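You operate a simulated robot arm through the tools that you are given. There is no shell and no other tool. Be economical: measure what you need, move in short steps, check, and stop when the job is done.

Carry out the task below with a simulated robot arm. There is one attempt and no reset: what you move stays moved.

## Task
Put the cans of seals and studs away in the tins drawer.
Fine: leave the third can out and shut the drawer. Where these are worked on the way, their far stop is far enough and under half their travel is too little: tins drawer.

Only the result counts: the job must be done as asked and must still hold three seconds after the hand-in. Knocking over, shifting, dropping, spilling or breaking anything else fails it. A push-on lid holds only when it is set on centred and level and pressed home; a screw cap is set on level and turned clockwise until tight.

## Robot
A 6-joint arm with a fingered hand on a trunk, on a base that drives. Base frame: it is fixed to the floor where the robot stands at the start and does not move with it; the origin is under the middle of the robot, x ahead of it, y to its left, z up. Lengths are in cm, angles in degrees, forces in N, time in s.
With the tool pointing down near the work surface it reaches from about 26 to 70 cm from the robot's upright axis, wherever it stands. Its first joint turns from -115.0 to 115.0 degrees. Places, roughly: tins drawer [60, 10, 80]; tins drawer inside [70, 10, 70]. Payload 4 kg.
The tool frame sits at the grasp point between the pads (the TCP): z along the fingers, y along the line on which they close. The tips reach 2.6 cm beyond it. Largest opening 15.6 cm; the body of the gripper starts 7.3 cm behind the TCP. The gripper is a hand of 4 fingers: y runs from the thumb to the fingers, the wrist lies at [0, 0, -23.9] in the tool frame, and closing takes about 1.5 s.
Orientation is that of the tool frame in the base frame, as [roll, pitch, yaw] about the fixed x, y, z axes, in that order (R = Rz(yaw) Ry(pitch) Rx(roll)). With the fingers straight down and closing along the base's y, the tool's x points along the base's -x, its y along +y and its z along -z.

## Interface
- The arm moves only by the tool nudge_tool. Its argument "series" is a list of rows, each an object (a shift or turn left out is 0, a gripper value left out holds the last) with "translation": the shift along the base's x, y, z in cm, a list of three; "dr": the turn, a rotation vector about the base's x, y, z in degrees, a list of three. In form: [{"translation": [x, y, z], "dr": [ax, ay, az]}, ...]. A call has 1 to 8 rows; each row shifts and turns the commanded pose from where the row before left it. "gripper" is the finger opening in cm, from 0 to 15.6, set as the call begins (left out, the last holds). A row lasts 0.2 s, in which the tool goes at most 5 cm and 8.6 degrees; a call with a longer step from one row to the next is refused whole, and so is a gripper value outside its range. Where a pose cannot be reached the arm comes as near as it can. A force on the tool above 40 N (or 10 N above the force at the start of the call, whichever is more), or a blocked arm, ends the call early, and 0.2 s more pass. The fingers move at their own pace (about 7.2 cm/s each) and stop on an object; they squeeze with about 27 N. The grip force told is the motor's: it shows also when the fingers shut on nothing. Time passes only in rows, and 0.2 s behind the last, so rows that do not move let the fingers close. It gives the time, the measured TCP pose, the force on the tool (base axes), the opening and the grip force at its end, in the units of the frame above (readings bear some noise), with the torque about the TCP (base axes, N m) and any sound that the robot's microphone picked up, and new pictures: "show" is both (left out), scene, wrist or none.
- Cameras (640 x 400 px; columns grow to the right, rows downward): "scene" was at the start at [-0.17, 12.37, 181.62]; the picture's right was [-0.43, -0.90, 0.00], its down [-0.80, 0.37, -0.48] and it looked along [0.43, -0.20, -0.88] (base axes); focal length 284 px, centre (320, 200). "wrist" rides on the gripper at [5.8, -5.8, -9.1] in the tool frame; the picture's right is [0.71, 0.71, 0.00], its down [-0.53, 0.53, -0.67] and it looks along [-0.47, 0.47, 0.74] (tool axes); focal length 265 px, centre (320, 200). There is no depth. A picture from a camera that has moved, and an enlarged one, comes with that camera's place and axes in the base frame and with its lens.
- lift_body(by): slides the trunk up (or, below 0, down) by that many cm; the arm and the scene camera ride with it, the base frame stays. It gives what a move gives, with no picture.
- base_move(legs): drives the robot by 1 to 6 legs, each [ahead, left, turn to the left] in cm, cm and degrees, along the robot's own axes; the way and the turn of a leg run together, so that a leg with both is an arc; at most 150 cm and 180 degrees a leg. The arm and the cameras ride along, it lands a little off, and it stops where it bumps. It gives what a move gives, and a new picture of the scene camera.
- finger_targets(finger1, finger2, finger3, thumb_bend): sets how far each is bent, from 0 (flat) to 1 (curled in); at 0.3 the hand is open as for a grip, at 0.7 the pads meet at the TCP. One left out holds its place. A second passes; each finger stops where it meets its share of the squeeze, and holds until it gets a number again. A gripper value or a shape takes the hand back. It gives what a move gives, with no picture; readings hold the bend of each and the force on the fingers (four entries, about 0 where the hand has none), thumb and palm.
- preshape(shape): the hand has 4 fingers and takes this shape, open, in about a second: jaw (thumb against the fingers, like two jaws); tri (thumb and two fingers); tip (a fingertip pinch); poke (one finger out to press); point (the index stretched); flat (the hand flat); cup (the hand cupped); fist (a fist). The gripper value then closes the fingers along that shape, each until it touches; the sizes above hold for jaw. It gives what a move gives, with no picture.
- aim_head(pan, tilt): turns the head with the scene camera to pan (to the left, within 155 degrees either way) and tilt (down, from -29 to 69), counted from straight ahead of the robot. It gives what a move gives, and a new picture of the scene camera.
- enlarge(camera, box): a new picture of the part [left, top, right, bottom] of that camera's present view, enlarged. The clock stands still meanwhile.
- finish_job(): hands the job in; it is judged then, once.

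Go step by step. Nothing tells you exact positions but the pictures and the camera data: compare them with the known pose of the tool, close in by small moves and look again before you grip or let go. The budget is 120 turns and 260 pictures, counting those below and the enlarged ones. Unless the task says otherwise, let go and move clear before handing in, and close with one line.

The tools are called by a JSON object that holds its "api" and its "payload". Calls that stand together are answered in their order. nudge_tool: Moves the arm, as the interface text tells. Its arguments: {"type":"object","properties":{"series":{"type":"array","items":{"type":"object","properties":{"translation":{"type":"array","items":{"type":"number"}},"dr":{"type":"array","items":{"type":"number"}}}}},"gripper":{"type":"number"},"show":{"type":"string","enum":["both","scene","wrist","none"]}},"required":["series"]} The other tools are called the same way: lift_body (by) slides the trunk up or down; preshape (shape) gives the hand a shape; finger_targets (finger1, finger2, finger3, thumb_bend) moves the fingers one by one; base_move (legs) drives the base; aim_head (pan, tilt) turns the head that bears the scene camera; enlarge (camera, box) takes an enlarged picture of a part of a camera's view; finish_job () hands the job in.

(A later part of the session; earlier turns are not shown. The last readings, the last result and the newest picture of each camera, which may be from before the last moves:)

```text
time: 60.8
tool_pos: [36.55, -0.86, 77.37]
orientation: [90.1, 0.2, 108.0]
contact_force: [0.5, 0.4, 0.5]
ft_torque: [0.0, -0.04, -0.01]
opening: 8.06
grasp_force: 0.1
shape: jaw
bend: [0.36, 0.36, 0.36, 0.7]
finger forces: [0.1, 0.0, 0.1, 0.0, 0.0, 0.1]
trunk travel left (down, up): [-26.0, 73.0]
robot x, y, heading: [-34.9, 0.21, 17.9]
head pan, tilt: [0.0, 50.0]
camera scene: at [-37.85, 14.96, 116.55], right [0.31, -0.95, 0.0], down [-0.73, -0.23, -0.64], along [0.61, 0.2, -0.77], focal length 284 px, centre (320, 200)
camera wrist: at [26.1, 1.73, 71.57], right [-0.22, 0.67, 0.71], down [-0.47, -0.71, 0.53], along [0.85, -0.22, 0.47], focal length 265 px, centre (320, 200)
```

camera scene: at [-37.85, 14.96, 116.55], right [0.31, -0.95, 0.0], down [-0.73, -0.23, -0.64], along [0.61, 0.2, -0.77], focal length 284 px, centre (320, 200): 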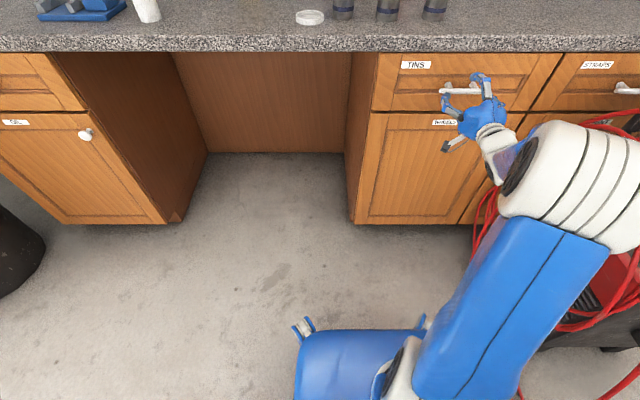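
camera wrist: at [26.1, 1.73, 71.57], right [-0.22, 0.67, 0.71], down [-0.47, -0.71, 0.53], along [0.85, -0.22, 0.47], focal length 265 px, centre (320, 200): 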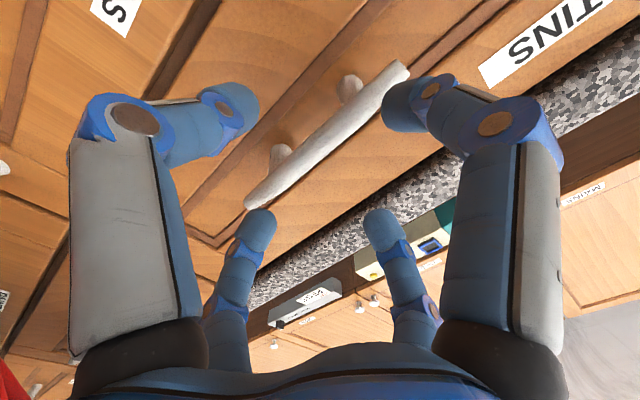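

Aligned; advance the last 3.9 cm, drop 0.4 and close on the bar.

{"api": "nudge_tool", "payload": {"series": [{"translation": [1.7, 1.0, -0.4]}, {"translation": [1.85, 0.97, 0]}, {}], "show": "wrist"}}

{"api": "nudge_tool", "payload": {"series": [{}, {}, {}, {}, {}, {}], "gripper": 0}}

```text
time: 61.2
tool_pos: [37.67, -0.11, 77.07]
orientation: [90.1, 0.0, 107.8]
contact_force: [-29.3, -8.9, 1.5]
ft_torque: [0.02, -0.07, 0.23]
opening: 8.14
grasp_force: 0.0
shape: jaw
bend: [0.33, 0.36, 0.34, 0.7]
finger forces: [16.7, 0.0, 13.6, 0.0, 0.0, 0.0]
trunk travel left (down, up): [-26.0, 73.0]
robot x, y, heading: [-34.89, -0.01, 17.8]
head pan, tilt: [0.0, 50.0]
stopped in row 2: the force on the tool passed its limit (the readings are from after the stop); the commanded pose is now the measured one
camera wrist: at [27.36, 2.33, 71.19], right [-0.21, 0.67, 0.71], down [-0.47, -0.7, 0.53], along [0.85, -0.22, 0.47], focal length 265 px, centre (320, 200)
```

wrist: 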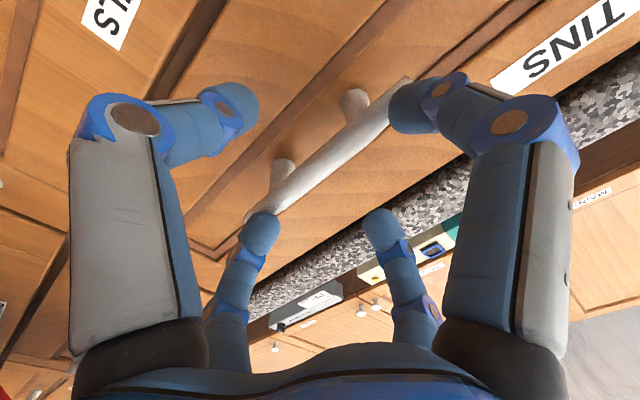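

```text
time: 62.1
tool_pos: [37.71, -0.31, 77.12]
orientation: [90.1, 0.1, 107.7]
contact_force: [-27.8, -6.4, 3.8]
ft_torque: [0.11, -0.16, 0.05]
opening: 0.5
grasp_force: 19.0
shape: jaw
bend: [0.85, 0.7, 0.84, 0.7]
finger forces: [0.1, 0.0, 0.0, 0.0, 0.0, 0.0]
trunk travel left (down, up): [-26.0, 73.0]
robot x, y, heading: [-34.66, -0.02, 17.8]
head pan, tilt: [0.0, 50.0]
stopped in row 4: the force on the tool passed its limit (the readings are from after the stop); the commanded pose is now the measured one
camera scene: at [-38.3, 14.89, 116.56], right [0.31, -0.95, 0.0], down [-0.73, -0.23, -0.65], along [0.61, 0.2, -0.76], focal length 284 px, centre (320, 200)
camera wrist: at [27.32, 2.31, 71.32], right [-0.22, 0.67, 0.71], down [-0.48, -0.7, 0.53], along [0.85, -0.22, 0.47], focal length 265 px, centre (320, 200)
```

scene: 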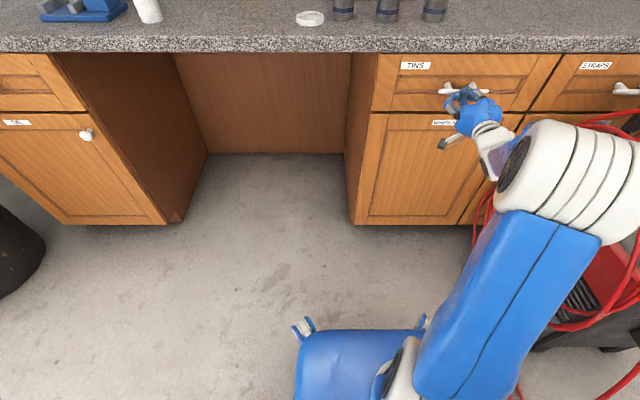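
wrist: 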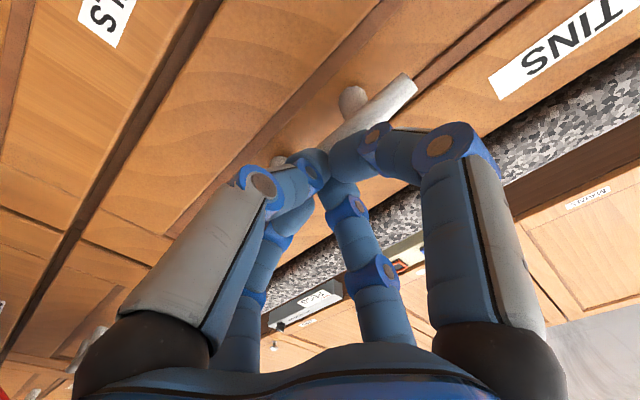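

The upper fingers caught the worktop edge because only the thumb had bent, and the hand closed short of the bar. I'll back off, set a symmetric half-open shape and go in again.

{"api": "nudge_tool", "payload": {"series": [{"translation": [-3.8, -1.23, 0]}, {}], "show": "none"}}

{"api": "finger_targets", "payload": {"finger1": 0.52, "finger2": 0.52, "finger3": 0.52, "thumb_bend": 0.52}}

{"api": "nudge_tool", "payload": {"series": [{}]}}

```text
time: 62.7
tool_pos: [33.99, -1.44, 76.91]
orientation: [90.3, 0.2, 107.8]
contact_force: [-0.4, -0.2, 0.8]
ft_torque: [-0.02, 0.02, -0.03]
opening: 0.26
grasp_force: 27.2
shape: jaw
bend: [0.85, 0.7, 0.85, 0.7]
finger forces: [0.1, 0.1, 0.1, 0.0, 0.0, 0.1]
trunk travel left (down, up): [-26.0, 73.0]
robot x, y, heading: [-34.74, 0.55, 18.0]
head pan, tilt: [0.0, 50.0]
```

```text
time: 63.7
tool_pos: [34.22, -1.34, 76.8]
orientation: [90.4, 0.1, 107.8]
contact_force: [0.9, -0.4, -0.1]
ft_torque: [0.03, 0.03, -0.01]
opening: 4.46
grasp_force: 0.0
shape: fingers
bend: [0.52, 0.52, 0.52, 0.52]
finger forces: [0.0, 0.0, 0.1, 0.0, 0.0, 0.0]
trunk travel left (down, up): [-26.0, 73.0]
robot x, y, heading: [-34.89, 0.03, 17.7]
head pan, tilt: [0.0, 50.0]
```

```text
time: 64.1
tool_pos: [34.31, -1.4, 76.94]
orientation: [90.3, 0.1, 107.9]
contact_force: [0.7, 1.3, -0.1]
ft_torque: [0.01, 0.0, -0.01]
opening: 4.47
grasp_force: 0.0
shape: fingers
bend: [0.52, 0.52, 0.52, 0.52]
finger forces: [0.0, 0.0, 0.1, 0.0, 0.0, 0.1]
trunk travel left (down, up): [-26.0, 73.0]
robot x, y, heading: [-35.06, 0.13, 17.9]
head pan, tilt: [0.0, 50.0]
camera scene: at [-37.88, 14.96, 116.55], right [0.31, -0.95, 0.0], down [-0.73, -0.23, -0.64], along [0.61, 0.2, -0.77], focal length 284 px, centre (320, 200)
camera wrist: at [23.79, 1.21, 71.04], right [-0.21, 0.68, 0.71], down [-0.47, -0.7, 0.53], along [0.86, -0.22, 0.47], focal length 265 px, centre (320, 200)
```

scene: 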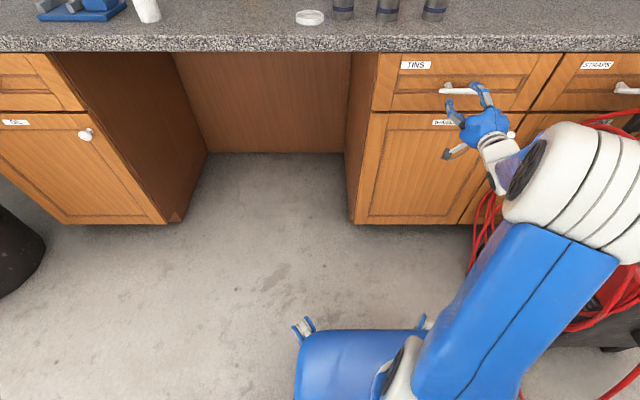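
wrist: 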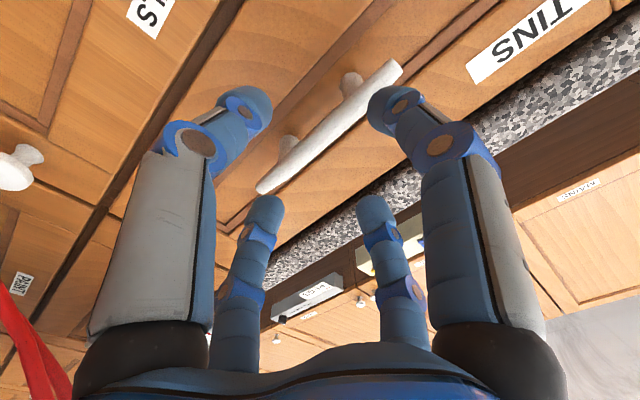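

The bar is level with the gap; advance 6 cm and close.

{"api": "nudge_tool", "payload": {"series": [{"translation": [2.0, 0.65, 0]}, {"translation": [2.0, 0.65, 0]}, {"translation": [1.9, 0.6, 0]}, {}]}}

```text
time: 64.7
tool_pos: [36.98, -0.74, 76.55]
orientation: [90.6, 0.0, 107.5]
contact_force: [-25.8, -7.9, 1.3]
ft_torque: [0.02, -0.18, 0.69]
opening: 4.76
grasp_force: 12.7
shape: fingers
bend: [0.5, 0.52, 0.52, 0.52]
finger forces: [19.6, 0.0, 6.6, 0.0, 0.0, 0.1]
trunk travel left (down, up): [-26.0, 73.0]
robot x, y, heading: [-34.98, 0.22, 17.8]
head pan, tilt: [0.0, 50.0]
stopped in row 2: the force on the tool passed its limit (the readings are from after the stop); the commanded pose is now the measured one
camera scene: at [-38.18, 14.89, 116.56], right [0.31, -0.95, 0.0], down [-0.73, -0.23, -0.64], along [0.61, 0.2, -0.76], focal length 284 px, centre (320, 200)
camera wrist: at [26.54, 1.91, 70.82], right [-0.21, 0.68, 0.71], down [-0.47, -0.7, 0.53], along [0.86, -0.23, 0.46], focal length 265 px, centre (320, 200)
```

scene: 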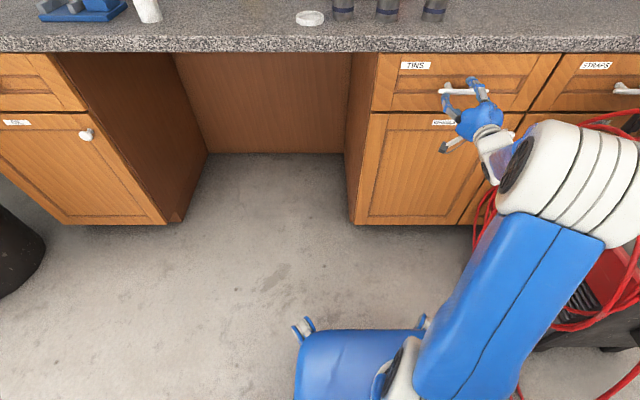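
wrist: 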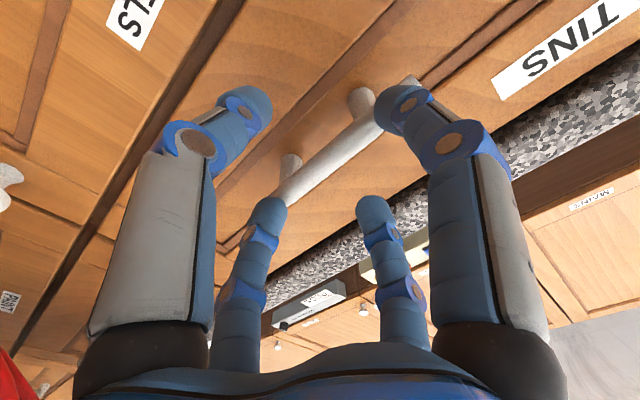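

The four digits are set around the palm: fingers 1 and 3 lie along the bar and are hitting it. I'll spread those two wide and grip with finger 2 against the thumb.

{"api": "nudge_tool", "payload": {"series": [{"translation": [-3.7, -1.5, 0.3]}, {}], "show": "none"}}

{"api": "finger_targets", "payload": {"finger1": 0.1, "finger2": 0.52, "finger3": 0.1, "thumb_bend": 0.52}}

{"api": "nudge_tool", "payload": {"series": [{"translation": [2.0, 0.65, 0]}, {"translation": [1.8, 0.58, 0]}, {"translation": [1.6, 0.52, 0]}, {}]}}

```text
time: 65.2
tool_pos: [33.3, -2.19, 76.97]
orientation: [90.6, -0.1, 107.6]
contact_force: [0.0, 0.0, -0.4]
ft_torque: [-0.01, 0.03, 0.03]
opening: 4.51
grasp_force: 0.1
shape: fingers
bend: [0.52, 0.52, 0.52, 0.52]
finger forces: [0.0, 0.1, 0.0, 0.0, 0.0, 0.0]
trunk travel left (down, up): [-26.0, 73.0]
robot x, y, heading: [-34.87, 0.22, 17.6]
head pan, tilt: [0.0, 50.0]
```

```text
time: 66.2
tool_pos: [33.5, -2.02, 76.58]
orientation: [90.6, -0.1, 107.5]
contact_force: [0.3, 0.1, -0.3]
ft_torque: [-0.02, 0.02, 0.0]
opening: 10.4
grasp_force: 0.2
shape: fingers
bend: [0.1, 0.52, 0.1, 0.52]
finger forces: [0.0, 0.1, 0.1, 0.0, 0.1, 0.0]
trunk travel left (down, up): [-26.0, 73.0]
robot x, y, heading: [-34.67, -0.17, 17.8]
head pan, tilt: [0.0, 50.0]
```

```text
time: 67.2
tool_pos: [39.05, -0.36, 76.73]
orientation: [90.7, -0.1, 107.6]
contact_force: [0.3, 0.0, -0.3]
ft_torque: [0.01, 0.02, 0.01]
opening: 10.4
grasp_force: 0.0
shape: fingers
bend: [0.1, 0.52, 0.1, 0.52]
finger forces: [0.0, 0.0, 0.1, 0.0, 0.0, 0.1]
trunk travel left (down, up): [-26.0, 73.0]
robot x, y, heading: [-34.86, 0.24, 17.7]
head pan, tilt: [0.0, 50.0]
camera scene: at [-37.86, 14.96, 116.55], right [0.31, -0.95, 0.0], down [-0.73, -0.23, -0.64], along [0.61, 0.2, -0.77], focal length 284 px, centre (320, 200)
camera wrist: at [28.54, 2.29, 70.97], right [-0.21, 0.68, 0.71], down [-0.47, -0.7, 0.53], along [0.86, -0.22, 0.46], focal length 265 px, centre (320, 200)
```

scene: 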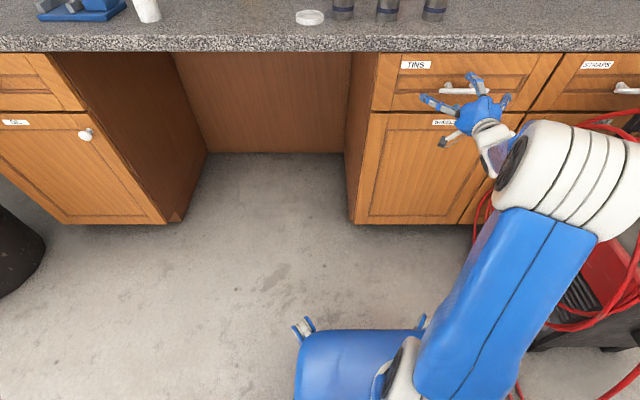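
wrist: 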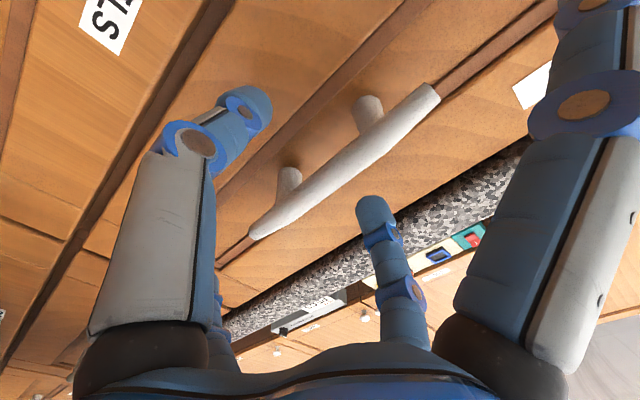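

Now the bar passes between finger 2 and thumb. Advance 1.7 cm more and close.

{"api": "nudge_tool", "payload": {"series": [{"translation": [0.9, 0.3, 0]}, {"translation": [0.75, 0.25, 0]}, {}], "show": "none"}}

{"api": "finger_targets", "payload": {"finger2": 0.8, "thumb_bend": 0.8}}

{"api": "nudge_tool", "payload": {"series": [{}, {}]}}

```text
time: 68.0
tool_pos: [40.61, 0.14, 76.65]
orientation: [90.7, -0.1, 107.6]
contact_force: [0.7, 0.0, -0.6]
ft_torque: [0.0, -0.02, -0.02]
opening: 10.42
grasp_force: 0.0
shape: fingers
bend: [0.1, 0.52, 0.1, 0.52]
finger forces: [0.1, 0.0, 0.0, 0.0, 0.0, 0.0]
trunk travel left (down, up): [-26.0, 73.0]
robot x, y, heading: [-34.74, 0.11, 18.1]
head pan, tilt: [0.0, 50.0]
```

```text
time: 69.0
tool_pos: [40.67, 0.11, 76.79]
orientation: [90.7, -0.1, 107.6]
contact_force: [0.0, -0.2, -1.0]
ft_torque: [0.01, 0.01, 0.01]
opening: 9.45
grasp_force: 0.0
shape: fingers
bend: [0.1, 0.74, 0.1, 0.76]
finger forces: [0.1, 0.0, 0.0, 0.0, 0.0, 0.1]
trunk travel left (down, up): [-26.0, 73.0]
robot x, y, heading: [-34.63, 0.01, 17.8]
head pan, tilt: [0.0, 50.0]
```

```text
time: 69.7
tool_pos: [40.72, 0.28, 76.75]
orientation: [90.7, -0.1, 107.6]
contact_force: [0.1, -0.2, -0.3]
ft_torque: [0.03, 0.03, -0.01]
opening: 9.46
grasp_force: 0.1
shape: fingers
bend: [0.1, 0.74, 0.1, 0.76]
finger forces: [0.0, 0.1, 0.0, 0.1, 0.0, 0.0]
trunk travel left (down, up): [-26.0, 73.0]
robot x, y, heading: [-35.03, 0.47, 17.8]
head pan, tilt: [0.0, 50.0]
camera scene: at [-37.87, 14.96, 116.55], right [0.31, -0.95, 0.0], down [-0.73, -0.23, -0.64], along [0.61, 0.2, -0.77], focal length 284 px, centre (320, 200)
camera wrist: at [30.16, 2.83, 71.02], right [-0.21, 0.68, 0.71], down [-0.47, -0.7, 0.53], along [0.86, -0.22, 0.46], focal length 265 px, centre (320, 200)
```

scene: 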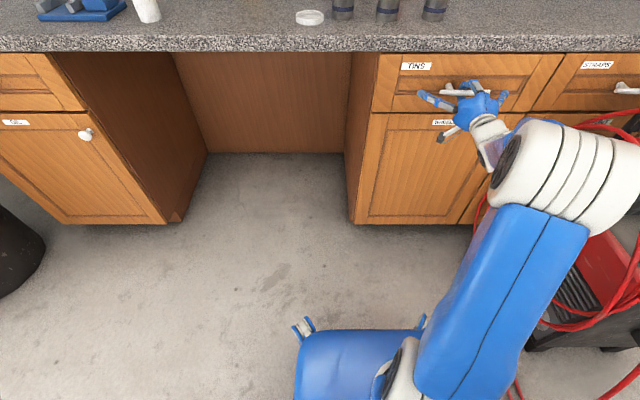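
wrist: 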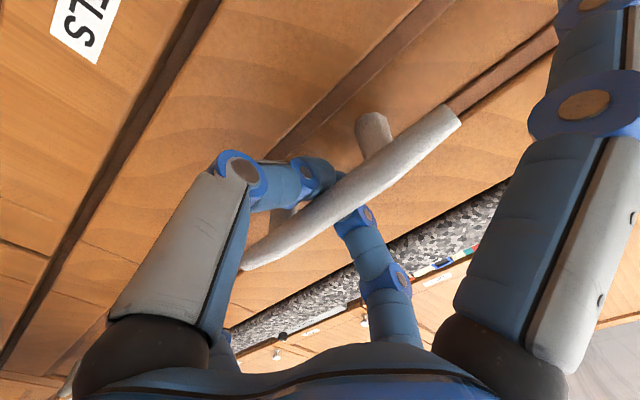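

Finger and thumb are hooked behind the bar. Pull gently backward along the drawer's normal.

{"api": "nudge_tool", "payload": {"series": [{"translation": [-0.95, -0.31, 0]}, {"translation": [-0.95, -0.31, 0]}, {"translation": [-0.95, -0.31, 0]}, {"translation": [-0.95, -0.31, 0]}, {"translation": [-0.95, -0.31, 0]}, {"translation": [-0.95, -0.31, 0]}, {}]}}

```text
time: 71.2
tool_pos: [34.93, -1.64, 76.68]
orientation: [90.6, 0.0, 107.6]
contact_force: [0.1, -0.2, -0.2]
ft_torque: [0.03, -0.01, 0.0]
opening: 9.44
grasp_force: 0.0
shape: fingers
bend: [0.1, 0.74, 0.1, 0.76]
finger forces: [0.0, 0.1, 0.0, 0.0, 0.0, 0.1]
trunk travel left (down, up): [-26.0, 73.0]
robot x, y, heading: [-34.98, 0.35, 17.9]
head pan, tilt: [0.0, 50.0]
camera scene: at [-37.9, 14.95, 116.55], right [0.31, -0.95, 0.0], down [-0.73, -0.23, -0.64], along [0.61, 0.2, -0.77], focal length 284 px, centre (320, 200)
camera wrist: at [24.42, 0.98, 70.98], right [-0.21, 0.68, 0.71], down [-0.47, -0.7, 0.53], along [0.86, -0.22, 0.46], focal length 265 px, centre (320, 200)
```

scene: 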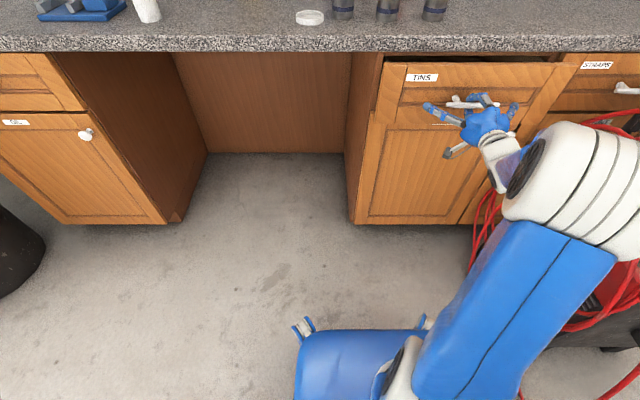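
wrist: 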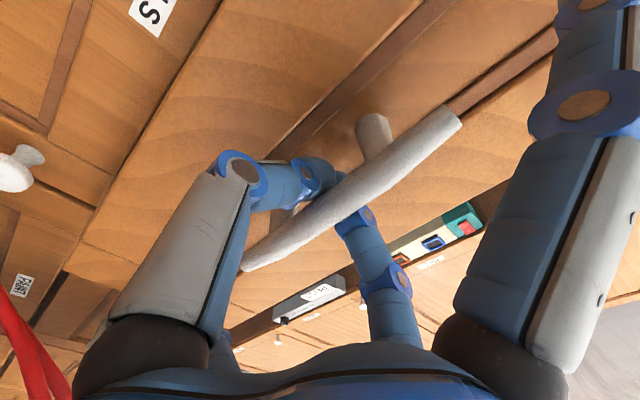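

The drawer is coming out. Continue pulling until the stop.

{"api": "nudge_tool", "payload": {"series": [{"translation": [-1.43, -0.46, 0]}, {"translation": [-1.43, -0.46, 0]}, {"translation": [-1.43, -0.46, 0]}, {"translation": [-1.43, -0.46, 0]}, {"translation": [-1.43, -0.46, 0]}, {"translation": [-1.43, -0.46, 0]}, {"translation": [-1.43, -0.46, 0]}, {}], "show": "none"}}

{"api": "nudge_tool", "payload": {"series": [{"translation": [-0.95, -0.31, 0]}, {"translation": [-0.95, -0.31, 0]}, {"translation": [-0.95, -0.31, 0]}, {"translation": [-0.95, -0.31, 0]}, {"translation": [-0.95, -0.31, 0]}, {"translation": [-0.95, -0.31, 0]}, {"translation": [-0.95, -0.31, 0]}, {}]}}

```text
time: 73.0
tool_pos: [24.78, -4.91, 76.9]
orientation: [90.7, -0.1, 107.5]
contact_force: [0.5, -0.7, 0.5]
ft_torque: [-0.01, -0.02, 0.01]
opening: 9.44
grasp_force: 0.0
shape: fingers
bend: [0.1, 0.74, 0.1, 0.76]
finger forces: [0.0, 0.1, 0.0, 0.0, 0.0, 0.1]
trunk travel left (down, up): [-26.0, 73.0]
robot x, y, heading: [-34.73, 0.05, 17.7]
head pan, tilt: [0.0, 50.0]
```

```text
time: 74.8
tool_pos: [18.25, -6.94, 76.84]
orientation: [90.7, 0.1, 107.6]
contact_force: [-0.4, -0.6, -0.1]
ft_torque: [-0.02, 0.02, 0.0]
opening: 9.44
grasp_force: 0.0
shape: fingers
bend: [0.1, 0.74, 0.1, 0.76]
finger forces: [0.0, 0.0, 0.1, 0.0, 0.1, 0.0]
trunk travel left (down, up): [-26.0, 73.0]
robot x, y, heading: [-34.99, 0.17, 17.9]
head pan, tilt: [0.0, 50.0]
camera scene: at [-37.89, 14.96, 116.55], right [0.31, -0.95, 0.0], down [-0.73, -0.23, -0.64], along [0.61, 0.2, -0.77], focal length 284 px, centre (320, 200)
camera wrist: at [7.76, -4.36, 71.02], right [-0.21, 0.68, 0.71], down [-0.47, -0.7, 0.53], along [0.86, -0.22, 0.46], focal length 265 px, centre (320, 200)
```

scene: 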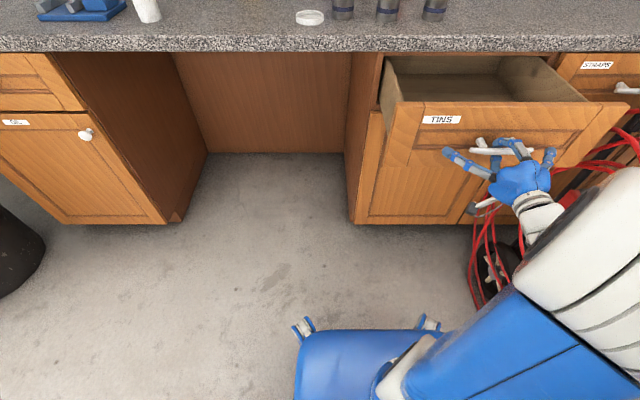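
wrist: 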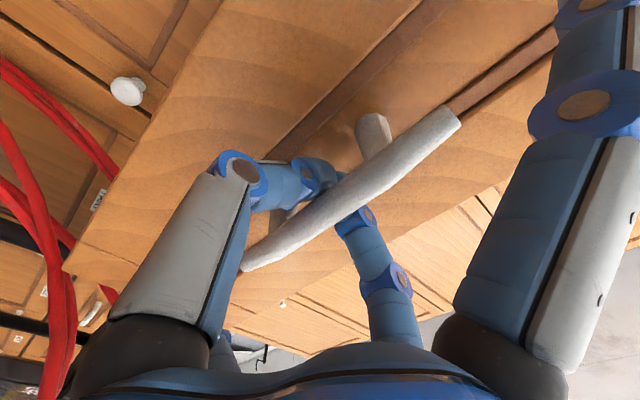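

Open about 23 cm now, empty inside. I'll pull on until it stops.

{"api": "nudge_tool", "payload": {"series": [{"translation": [-0.95, -0.31, 0]}, {"translation": [-0.95, -0.31, 0]}, {"translation": [-0.95, -0.31, 0]}, {"translation": [-0.95, -0.31, 0]}, {"translation": [-0.95, -0.31, 0]}, {"translation": [-0.95, -0.31, 0]}, {"translation": [-0.95, -0.31, 0]}, {"translation": [-0.95, -0.31, 0]}], "show": "scene"}}

```text
time: 76.7
tool_pos: [10.53, -9.56, 76.86]
orientation: [90.7, -0.1, 107.6]
contact_force: [0.4, 0.2, -0.8]
ft_torque: [0.04, 0.02, 0.01]
opening: 9.44
grasp_force: 0.0
shape: fingers
bend: [0.1, 0.74, 0.1, 0.76]
finger forces: [0.0, 0.0, 0.1, 0.0, 0.0, 0.0]
trunk travel left (down, up): [-26.0, 73.0]
robot x, y, heading: [-34.95, -0.09, 17.7]
head pan, tilt: [0.0, 50.0]
camera scene: at [-37.88, 14.95, 116.56], right [0.31, -0.95, 0.0], down [-0.73, -0.23, -0.64], along [0.61, 0.2, -0.77], focal length 284 px, centre (320, 200)
```

scene: 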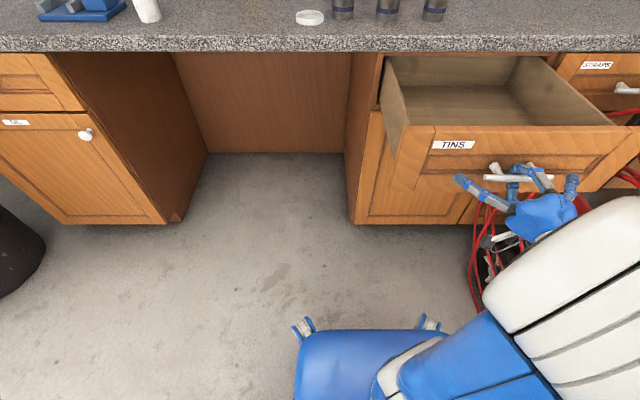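

{"api": "nudge_tool", "payload": {"series": [{"translation": [-0.95, -0.31, 0]}, {"translation": [-0.95, -0.31, 0]}, {"translation": [-0.95, -0.31, 0]}, {"translation": [-0.95, -0.31, 0]}, {"translation": [-0.95, -0.31, 0]}, {"translation": [-0.95, -0.31, 0]}, {}], "show": "scene"}}

```text
time: 78.2
tool_pos: [5.92, -12.86, 77.21]
orientation: [90.8, -0.1, 107.7]
contact_force: [1.1, 0.5, -2.1]
ft_torque: [0.01, 0.0, -0.01]
opening: 9.44
grasp_force: 0.0
shape: fingers
bend: [0.1, 0.74, 0.1, 0.76]
finger forces: [0.0, 0.1, 0.0, 0.0, 0.1, 0.0]
out of reach, approached as far as the arm can: row 1, 2, 3, 5
trunk travel left (down, up): [-26.0, 73.0]
robot x, y, heading: [-34.85, 0.05, 17.8]
head pan, tilt: [0.0, 50.0]
camera scene: at [-37.87, 14.95, 116.56], right [0.31, -0.95, 0.0], down [-0.73, -0.23, -0.64], along [0.61, 0.2, -0.77], focal length 284 px, centre (320, 200)
```

scene: 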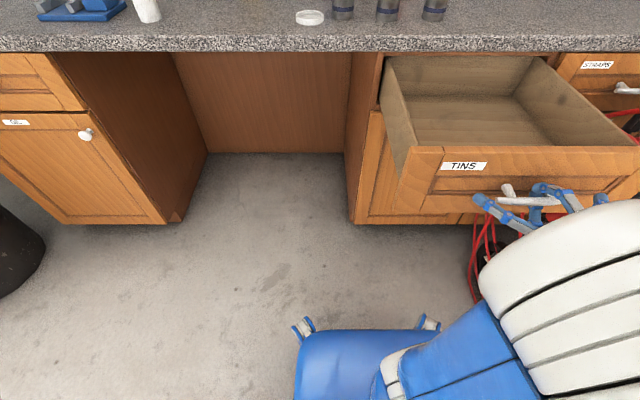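

Open about 37 cm, well over half. Release the bar (open finger and thumb) and back the base off to clear.

{"api": "finger_targets", "payload": {"finger2": 0.5, "thumb_bend": 0.5}}

{"api": "base_move", "payload": {"legs": [[-15, 0, 0]]}}

```text
time: 79.2
tool_pos: [5.96, -12.79, 77.26]
orientation: [90.8, 0.0, 107.7]
contact_force: [-0.3, -0.1, 0.1]
ft_torque: [0.0, 0.01, -0.02]
opening: 10.57
grasp_force: 0.0
shape: fingers
bend: [0.1, 0.5, 0.1, 0.5]
finger forces: [0.0, 0.0, 0.1, 0.1, 0.0, 0.0]
trunk travel left (down, up): [-26.0, 73.0]
robot x, y, heading: [-34.75, -0.22, 17.7]
head pan, tilt: [0.0, 50.0]
```

```text
time: 80.6
tool_pos: [-8.46, -17.46, 77.21]
orientation: [90.7, 0.0, 107.6]
contact_force: [-0.2, -0.9, 0.5]
ft_torque: [0.0, 0.03, -0.02]
opening: 10.58
grasp_force: 0.1
shape: fingers
bend: [0.1, 0.5, 0.1, 0.5]
finger forces: [0.0, 0.1, 0.0, 0.1, 0.1, 0.0]
trunk travel left (down, up): [-26.0, 73.0]
robot x, y, heading: [-49.91, -5.26, 18.1]
head pan, tilt: [0.0, 50.0]
camera scene: at [-52.69, 10.2, 116.57], right [0.31, -0.95, 0.0], down [-0.73, -0.23, -0.64], along [0.61, 0.2, -0.76], focal length 284 px, centre (320, 200)
```

scene: 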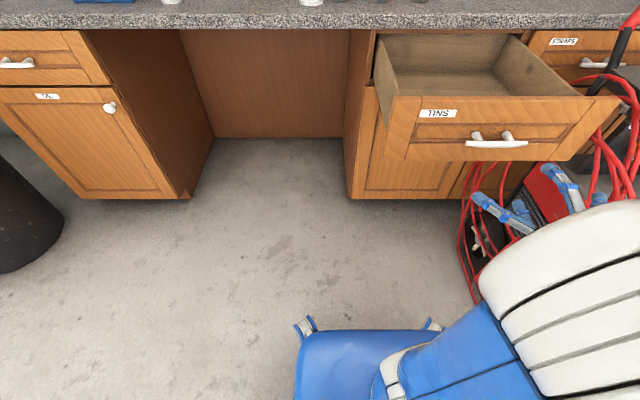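

The drawer stands open and the hand is clear. I'll raise the trunk and turn the tool back to point down, with the fingers open.

{"api": "lift_body", "payload": {"by": 58}}

{"api": "nudge_tool", "payload": {"series": [{"translation": [2, 3, 0], "dr": [-2.5, 7.7, 0]}, {"translation": [2, 3, 0], "dr": [-2.5, 7.7, 0]}, {"translation": [1, 3, 0], "dr": [-2.5, 7.7, 0]}, {"dr": [-2.5, 7.7, 0]}, {"dr": [-2.5, 7.7, 0]}, {"dr": [-2.5, 7.7, 0]}, {"dr": [-2.5, 7.7, 0]}], "show": "none"}}

{"api": "nudge_tool", "payload": {"series": [{"dr": [-2.5, 7.7, 0]}, {"dr": [-2.5, 7.7, 0]}, {"dr": [-2.5, 7.7, 0]}, {"dr": [-2.5, 7.7, 0]}, {}], "show": "scene"}}

```text
refused: 58 is not a number from -40 to 40
```

```text
time: 82.2
tool_pos: [-1.43, -9.75, 75.81]
orientation: [147.6, 0.1, 107.7]
contact_force: [0.0, -0.2, -0.7]
ft_torque: [0.02, 0.0, 0.02]
opening: 10.58
grasp_force: 0.0
shape: fingers
bend: [0.1, 0.5, 0.1, 0.5]
finger forces: [0.0, 0.0, 0.0, 0.0, 0.1, 0.1]
out of reach, approached as far as the arm can: row 2, 3
trunk travel left (down, up): [-26.0, 73.0]
robot x, y, heading: [-49.61, -4.49, 17.9]
head pan, tilt: [0.0, 50.0]
```

```text
time: 83.4
tool_pos: [-2.78, -12.65, 72.69]
orientation: [168.8, -10.8, 109.0]
contact_force: [1.0, -0.1, -0.1]
ft_torque: [0.01, 0.04, -0.01]
opening: 10.57
grasp_force: 0.0
shape: fingers
bend: [0.1, 0.5, 0.1, 0.5]
finger forces: [0.0, 0.1, 0.1, 0.0, 0.0, 0.0]
out of reach, approached as far as the arm can: row 2, 3, 4
trunk travel left (down, up): [-26.0, 73.0]
robot x, y, heading: [-49.43, -4.25, 17.7]
head pan, tilt: [0.0, 50.0]
camera scene: at [-52.48, 10.26, 116.56], right [0.31, -0.95, 0.0], down [-0.73, -0.23, -0.64], along [0.61, 0.2, -0.77], focal length 284 px, centre (320, 200)
```

scene: 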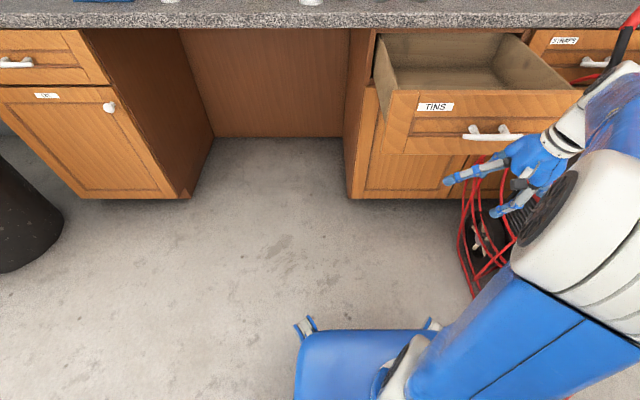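

The lift is limited to 40 per call. The hand is clear of the bar; lift straight up now.

{"api": "lift_body", "payload": {"by": 38}}

{"api": "nudge_tool", "payload": {"series": [{"dr": [-2.5, 7.7, 0]}, {"translation": [-0.9, 2.8, 0]}, {"translation": [-0.9, 2.8, 0]}, {"translation": [-0.9, 2.8, 0]}, {}], "show": "scene"}}

```text
time: 87.1
tool_pos: [-2.82, -12.57, 110.79]
orientation: [168.6, -10.7, 109.0]
contact_force: [-0.9, -0.5, -0.1]
ft_torque: [0.02, -0.01, 0.0]
opening: 10.57
grasp_force: 0.0
shape: fingers
bend: [0.1, 0.5, 0.1, 0.5]
finger forces: [0.0, 0.0, 0.0, 0.0, 0.0, 0.0]
trunk travel left (down, up): [-64.0, 35.0]
robot x, y, heading: [-49.11, -4.39, 17.7]
head pan, tilt: [0.0, 50.0]
```

```text
time: 88.3
tool_pos: [-5.39, -3.86, 110.3]
orientation: [171.5, -13.5, 108.3]
contact_force: [0.4, -0.7, -0.2]
ft_torque: [0.02, 0.0, 0.0]
opening: 10.57
grasp_force: 0.1
shape: fingers
bend: [0.1, 0.5, 0.1, 0.5]
finger forces: [0.0, 0.0, 0.0, 0.1, 0.0, 0.0]
out of reach, approached as far as the arm can: row 1
trunk travel left (down, up): [-64.0, 35.0]
robot x, y, heading: [-49.31, -4.5, 18.0]
head pan, tilt: [0.0, 50.0]
camera scene: at [-52.33, 10.13, 154.57], right [0.31, -0.95, 0.0], down [-0.73, -0.23, -0.64], along [0.61, 0.2, -0.77], focal length 284 px, centre (320, 200)
```

scene: 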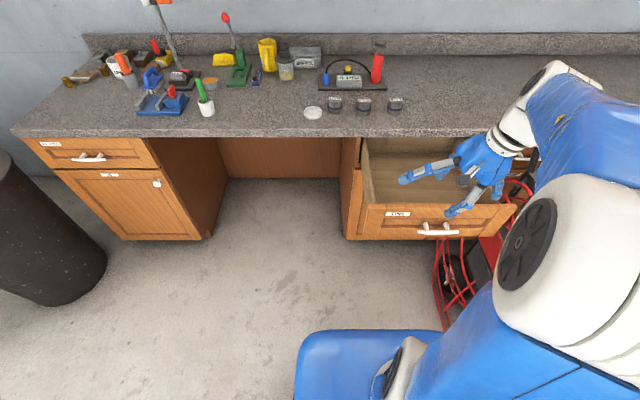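

Now level the tool (16° off) and turn it 45° so the digits will sit diagonally to the row of cans; then drive left and forward beside the drawer.

{"api": "nudge_tool", "payload": {"series": [{"dr": [-7.75, 2.0, 0]}, {"dr": [-7.75, 2.0, 0]}, {"dr": [0, 0, 8]}, {"dr": [0, 0, 8]}, {"dr": [0, 0, 8]}, {"dr": [0, 0, 8]}, {"dr": [0, 0, 8]}, {"dr": [0, 0, 5]}], "show": "none"}}

{"api": "base_move", "payload": {"legs": [[0, 23, 0]]}}

{"api": "finger_targets", "payload": {"finger1": 0.38, "finger2": 0.38, "finger3": 0.38, "thumb_bend": 0.38}}

{"api": "enlarge", "payload": {"camera": "scene", "box": [260, 80, 560, 268]}}

```text
time: 90.1
tool_pos: [-5.26, -1.76, 109.84]
orientation: [167.8, -14.7, 153.7]
contact_force: [0.1, -0.7, -0.7]
ft_torque: [0.03, -0.01, 0.0]
opening: 10.56
grasp_force: 0.0
shape: fingers
bend: [0.1, 0.5, 0.1, 0.5]
finger forces: [0.1, 0.0, 0.0, 0.0, 0.0, 0.0]
out of reach, approached as far as the arm can: row 1, 2, 6, 7, 8
trunk travel left (down, up): [-64.0, 35.0]
robot x, y, heading: [-49.48, -4.54, 17.8]
head pan, tilt: [0.0, 50.0]
```

```text
time: 91.8
tool_pos: [-12.42, 20.17, 109.74]
orientation: [167.9, -14.7, 153.4]
contact_force: [-1.0, 0.4, -0.4]
ft_torque: [-0.03, 0.01, -0.01]
opening: 10.57
grasp_force: 0.0
shape: fingers
bend: [0.1, 0.5, 0.1, 0.5]
finger forces: [0.1, 0.1, 0.0, 0.0, 0.0, 0.1]
trunk travel left (down, up): [-64.0, 35.0]
robot x, y, heading: [-56.54, 17.51, 17.8]
head pan, tilt: [0.0, 50.0]
camera scene: at [-59.54, 32.7, 154.53], right [0.31, -0.95, 0.0], down [-0.73, -0.24, -0.64], along [0.61, 0.19, -0.77], focal length 284 px, centre (320, 200)
```

scene: 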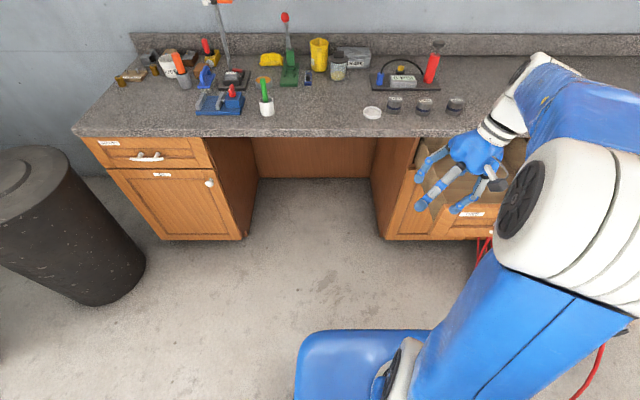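

```text
time: 92.8
tool_pos: [-12.29, 19.92, 109.78]
orientation: [167.8, -14.7, 153.5]
contact_force: [1.2, 0.0, -0.6]
ft_torque: [0.02, -0.04, 0.01]
opening: 8.5
grasp_force: 0.0
shape: fingers
bend: [0.38, 0.38, 0.38, 0.38]
finger forces: [0.0, 0.1, 0.1, 0.1, 0.0, 0.1]
trunk travel left (down, up): [-64.0, 35.0]
robot x, y, heading: [-56.51, 17.49, 18.0]
head pan, tilt: [0.0, 50.0]
```

```text
2.13 times, centred on (410, 174) of scene
camera zoom: at [-59.58, 32.33, 154.56], right [0.31, -0.95, 0.0], down [-0.73, -0.23, -0.64], along [0.61, 0.2, -0.77], focal length 604 px, centre (128, 255)
```

zoom: 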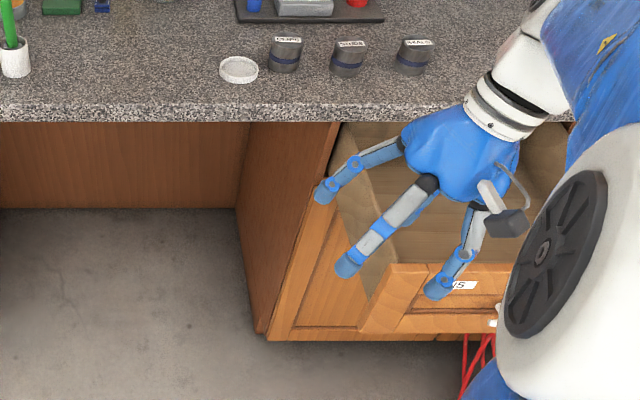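

The leveling was refused by the arm's limits in this fold. I'll try extending the tool forward and to the left and then leveling.

{"api": "nudge_tool", "payload": {"series": [{"translation": [4.2, 1.4, 0]}, {"translation": [4.2, 1.4, 0]}, {"translation": [4.2, 1.4, 0]}, {}], "show": "none"}}

{"api": "nudge_tool", "payload": {"series": [{"dr": [-5, 1.3, 0]}, {"dr": [-5, 1.3, 0]}, {}], "show": "none"}}

```text
time: 93.8
tool_pos: [-0.04, 24.06, 109.92]
orientation: [167.7, -14.5, 153.6]
contact_force: [0.2, -1.0, 0.9]
ft_torque: [0.01, -0.05, -0.03]
opening: 8.5
grasp_force: 0.0
shape: fingers
bend: [0.38, 0.38, 0.38, 0.38]
finger forces: [0.0, 0.1, 0.0, 0.1, 0.0, 0.0]
trunk travel left (down, up): [-64.0, 35.0]
robot x, y, heading: [-56.69, 17.5, 17.9]
head pan, tilt: [0.0, 50.0]
```

```text
time: 94.6
tool_pos: [0.37, 24.38, 109.83]
orientation: [169.1, -14.7, 153.1]
contact_force: [-0.6, 0.3, -0.5]
ft_torque: [0.0, 0.0, -0.02]
opening: 8.49
grasp_force: 0.2
shape: fingers
bend: [0.38, 0.38, 0.38, 0.38]
finger forces: [0.0, 0.0, 0.0, 0.1, 0.1, 0.0]
out of reach, approached as far as the arm can: row 1, 2
trunk travel left (down, up): [-64.0, 35.0]
robot x, y, heading: [-56.86, 17.38, 17.8]
head pan, tilt: [0.0, 50.0]
```

The wrist came down on the wrong side of its straight pose. I'll go back up to horizontal, recentre in front of the robot, and pitch down again in plane.

{"api": "nudge_tool", "payload": {"series": [{"dr": [0, 0, -8]}, {"dr": [0, 0, -8]}, {"dr": [0, 0, -8]}, {"dr": [0, 0, -8]}, {"dr": [0, 0, -8]}, {"dr": [0, 0, -5]}, {"dr": [2.5, -7.7, 0]}, {"dr": [2.5, -7.7, 0]}], "show": "none"}}

{"api": "nudge_tool", "payload": {"series": [{"dr": [2.5, -7.7, 0]}, {"dr": [2.5, -7.7, 0]}, {"dr": [2.5, -7.7, 0]}, {"dr": [2.5, -7.7, 0]}, {"dr": [2.5, -7.7, 0]}, {"dr": [2.5, -7.7, 0]}, {"dr": [2.5, -7.7, 0]}, {}], "show": "scene"}}

```text
time: 96.4
tool_pos: [0.44, 24.43, 109.97]
orientation: [152.3, -14.1, 112.2]
contact_force: [0.2, 0.9, 0.4]
ft_torque: [-0.03, 0.03, -0.02]
opening: 8.49
grasp_force: 0.1
shape: fingers
bend: [0.38, 0.38, 0.38, 0.38]
finger forces: [0.1, 0.1, 0.0, 0.1, 0.1, 0.1]
trunk travel left (down, up): [-64.0, 35.0]
robot x, y, heading: [-56.41, 17.88, 17.9]
head pan, tilt: [0.0, 50.0]
```

```text
time: 98.2
tool_pos: [0.26, 24.44, 109.86]
orientation: [95.5, -4.3, 122.1]
contact_force: [-0.5, -0.4, -0.4]
ft_torque: [-0.01, -0.01, 0.02]
opening: 8.51
grasp_force: 0.1
shape: fingers
bend: [0.38, 0.38, 0.38, 0.38]
finger forces: [0.0, 0.0, 0.0, 0.0, 0.1, 0.0]
trunk travel left (down, up): [-64.0, 35.0]
robot x, y, heading: [-56.5, 17.36, 17.9]
head pan, tilt: [0.0, 50.0]
camera scene: at [-59.69, 32.39, 154.55], right [0.31, -0.95, 0.0], down [-0.73, -0.23, -0.64], along [0.61, 0.2, -0.77], focal length 284 px, centre (320, 200)
```

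scene: 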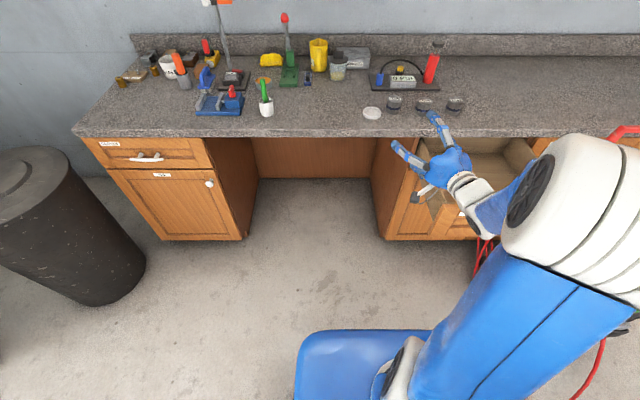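

{"api": "nudge_tool", "payload": {"series": [{"translation": [-1.2, 3.6, 0], "dr": [0, 0, -7]}, {"translation": [-1.2, 3.6, 0], "dr": [0, 0, -7]}, {"translation": [-1.2, 3.6, 0]}, {"translation": [-0.7, 2.0, 0]}, {}], "show": "none"}}

{"api": "nudge_tool", "payload": {"series": [{"dr": [-2.5, 7.7, 0]}, {"dr": [-2.5, 7.7, 0]}, {"dr": [-2.5, 7.7, 0]}, {"dr": [-2.5, 7.7, 0]}, {"dr": [-2.5, 7.7, 0]}, {}], "show": "scene"}}

```text
time: 99.4
tool_pos: [-4.05, 37.27, 109.88]
orientation: [95.7, -4.2, 108.0]
contact_force: [-0.5, -0.7, -0.1]
ft_torque: [0.02, 0.01, -0.04]
opening: 8.51
grasp_force: 0.1
shape: fingers
bend: [0.38, 0.38, 0.38, 0.38]
finger forces: [0.0, 0.0, 0.0, 0.1, 0.0, 0.1]
trunk travel left (down, up): [-64.0, 35.0]
robot x, y, heading: [-56.58, 17.61, 18.0]
head pan, tilt: [0.0, 50.0]
```

```text
time: 100.8
tool_pos: [-4.12, 37.13, 109.84]
orientation: [136.3, -3.3, 105.2]
contact_force: [0.3, 0.1, 0.7]
ft_torque: [0.0, 0.02, -0.02]
opening: 8.49
grasp_force: 0.0
shape: fingers
bend: [0.38, 0.38, 0.38, 0.38]
finger forces: [0.1, 0.0, 0.0, 0.1, 0.0, 0.0]
out of reach, approached as far as the arm can: row 4
trunk travel left (down, up): [-64.0, 35.0]
robot x, y, heading: [-56.69, 17.42, 17.9]
head pan, tilt: [0.0, 50.0]
camera scene: at [-59.73, 32.34, 154.56], right [0.31, -0.95, 0.0], down [-0.73, -0.23, -0.64], along [0.61, 0.2, -0.77], focal length 284 px, centre (320, 200)
```

scene: 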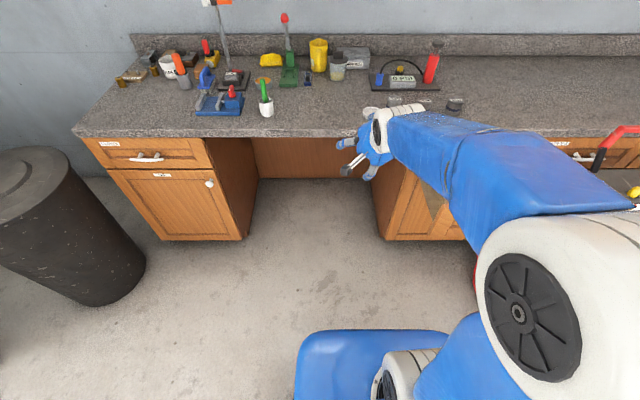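

Continue pitching down and see whether it levels this time.

{"api": "nudge_tool", "payload": {"series": [{"dr": [-2.5, 7.7, 0]}, {"dr": [-2.5, 7.7, 0]}, {"dr": [-2.5, 7.7, 0]}, {"dr": [-2.5, 7.7, 0]}, {"dr": [-2.5, 7.7, 0]}, {"dr": [-1, 3, 0]}, {}], "show": "none"}}

{"api": "nudge_tool", "payload": {"series": [{"dr": [0, 0, 8]}, {"dr": [0, 0, 8]}, {"dr": [0, 0, 8]}, {"dr": [0, 0, 8]}, {"dr": [0, 0, 8]}, {"dr": [0, 0, 5]}, {}], "show": "none"}}

```text
time: 102.4
tool_pos: [-3.92, 37.29, 109.79]
orientation: [179.9, -0.6, 103.7]
contact_force: [-0.5, 0.6, 0.8]
ft_torque: [0.01, 0.01, 0.01]
opening: 8.47
grasp_force: 0.2
shape: fingers
bend: [0.38, 0.38, 0.38, 0.38]
finger forces: [0.0, 0.0, 0.0, 0.0, 0.0, 0.1]
trunk travel left (down, up): [-64.0, 35.0]
robot x, y, heading: [-56.45, 17.07, 17.8]
head pan, tilt: [0.0, 50.0]
```

```text
time: 104.0
tool_pos: [-4.01, 37.2, 109.81]
orientation: [179.9, -0.5, 148.9]
contact_force: [-0.5, 0.0, 0.0]
ft_torque: [-0.01, 0.02, -0.03]
opening: 8.48
grasp_force: 0.1
shape: fingers
bend: [0.38, 0.38, 0.38, 0.38]
finger forces: [0.0, 0.1, 0.0, 0.1, 0.0, 0.0]
trunk travel left (down, up): [-64.0, 35.0]
robot x, y, heading: [-56.44, 17.49, 17.8]
head pan, tilt: [0.0, 50.0]
```

Vertical now. Raise the trunk, swing the hand right a bit, and drive forward beside the drawer.

{"api": "lift_body", "payload": {"by": 20}}

{"api": "nudge_tool", "payload": {"series": [{"translation": [0.5, -4, 0]}, {"translation": [0.5, -4, 0]}, {"translation": [0.5, -4, 0]}, {"translation": [0.5, -4, 0]}, {"translation": [0.5, -4, 0]}, {}], "show": "none"}}

{"api": "base_move", "payload": {"legs": [[35, 0, 0]]}}

{"api": "aim_head", "payload": {"pan": -20, "tilt": 62}}

```text
time: 106.2
tool_pos: [-3.95, 37.22, 129.79]
orientation: [179.8, -0.6, 148.7]
contact_force: [0.1, 0.2, 0.3]
ft_torque: [-0.02, -0.02, 0.02]
opening: 8.5
grasp_force: 0.1
shape: fingers
bend: [0.38, 0.38, 0.38, 0.38]
finger forces: [0.1, 0.1, 0.0, 0.0, 0.0, 0.1]
trunk travel left (down, up): [-84.0, 15.0]
robot x, y, heading: [-56.62, 17.45, 17.7]
head pan, tilt: [0.0, 50.0]
```

```text
time: 107.6
tool_pos: [-1.41, 17.27, 129.74]
orientation: [179.9, -0.5, 148.6]
contact_force: [0.1, 0.6, -0.5]
ft_torque: [0.02, 0.03, -0.01]
opening: 8.48
grasp_force: 0.1
shape: fingers
bend: [0.38, 0.38, 0.38, 0.38]
finger forces: [0.1, 0.0, 0.0, 0.0, 0.0, 0.1]
trunk travel left (down, up): [-84.0, 15.0]
robot x, y, heading: [-56.19, 17.47, 18.0]
head pan, tilt: [0.0, 50.0]
```

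```text
time: 109.8
tool_pos: [32.13, 28.15, 129.67]
orientation: [180.0, -0.6, 148.6]
contact_force: [-0.5, 0.4, -0.3]
ft_torque: [-0.06, 0.03, 0.01]
opening: 8.49
grasp_force: 0.1
shape: fingers
bend: [0.38, 0.38, 0.38, 0.38]
finger forces: [0.0, 0.0, 0.0, 0.0, 0.0, 0.0]
trunk travel left (down, up): [-84.0, 15.0]
robot x, y, heading: [-23.34, 28.48, 17.8]
head pan, tilt: [0.0, 50.0]
camera scene: at [-25.57, 43.4, 174.54], right [0.3, -0.95, 0.0], down [-0.73, -0.23, -0.64], along [0.61, 0.19, -0.77], focal length 284 px, centre (320, 200)
```

scene: 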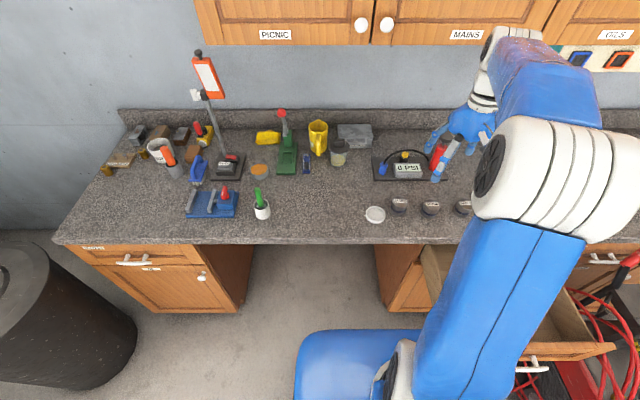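

```text
time: 110.7
tool_pos: [31.85, 27.38, 129.87]
orientation: [179.7, -0.6, 148.7]
contact_force: [0.2, -0.9, 0.5]
ft_torque: [0.05, -0.02, -0.02]
opening: 8.49
grasp_force: 0.1
shape: fingers
bend: [0.38, 0.38, 0.38, 0.38]
finger forces: [0.0, 0.1, 0.0, 0.0, 0.0, 0.1]
trunk travel left (down, up): [-84.0, 15.0]
robot x, y, heading: [-23.41, 28.47, 17.7]
head pan, tilt: [-20.0, 62.0]
camera scene: at [-26.97, 39.87, 173.12], right [-0.04, -1.0, 0.0], down [-0.88, 0.04, -0.47], along [0.47, -0.02, -0.88], focal length 284 px, centre (320, 200)
```

scene: 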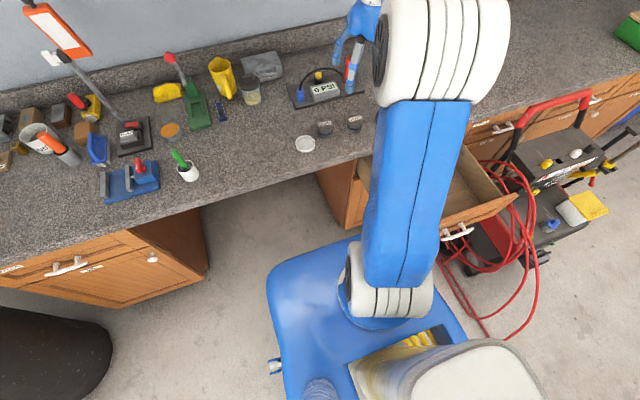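

The base is close to the open drawer's corner; look closely before driving on.

{"api": "enlarge", "payload": {"camera": "scene", "box": [340, 130, 540, 255]}}

{"api": "aim_head", "payload": {"pan": -60, "tilt": 60}}

```text
3.20 times, centred on (440, 192) of scene
camera zoom: at [-26.97, 39.87, 173.12], right [-0.04, -1.0, 0.0], down [-0.88, 0.04, -0.47], along [0.47, -0.02, -0.88], focal length 909 px, centre (-64, 224)
```

zoom: 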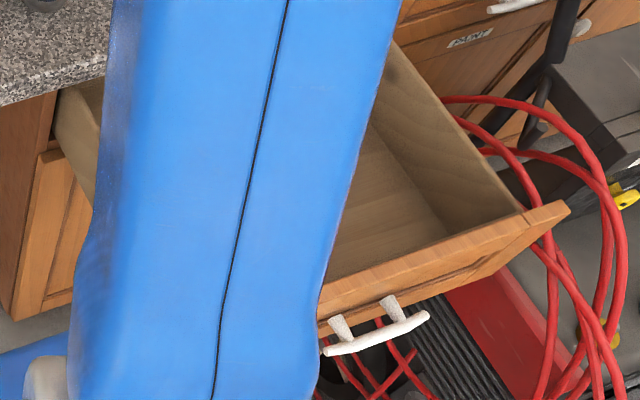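

```text
time: 111.7
tool_pos: [31.96, 27.79, 129.68]
orientation: [179.8, -0.6, 148.7]
contact_force: [0.3, 0.0, 0.0]
ft_torque: [-0.03, -0.01, -0.02]
opening: 8.49
grasp_force: 0.0
shape: fingers
bend: [0.38, 0.38, 0.38, 0.38]
finger forces: [0.1, 0.1, 0.1, 0.0, 0.0, 0.0]
trunk travel left (down, up): [-84.0, 15.0]
robot x, y, heading: [-23.27, 27.65, 17.9]
head pan, tilt: [-60.0, 60.0]
camera scene: at [-28.33, 36.16, 173.31], right [-0.67, -0.74, 0.0], down [-0.64, 0.58, -0.5], along [0.37, -0.34, -0.87], focal length 284 px, centre (320, 200)
```

scene: 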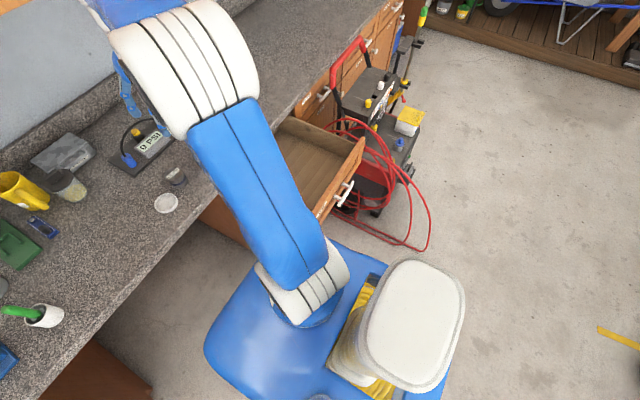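

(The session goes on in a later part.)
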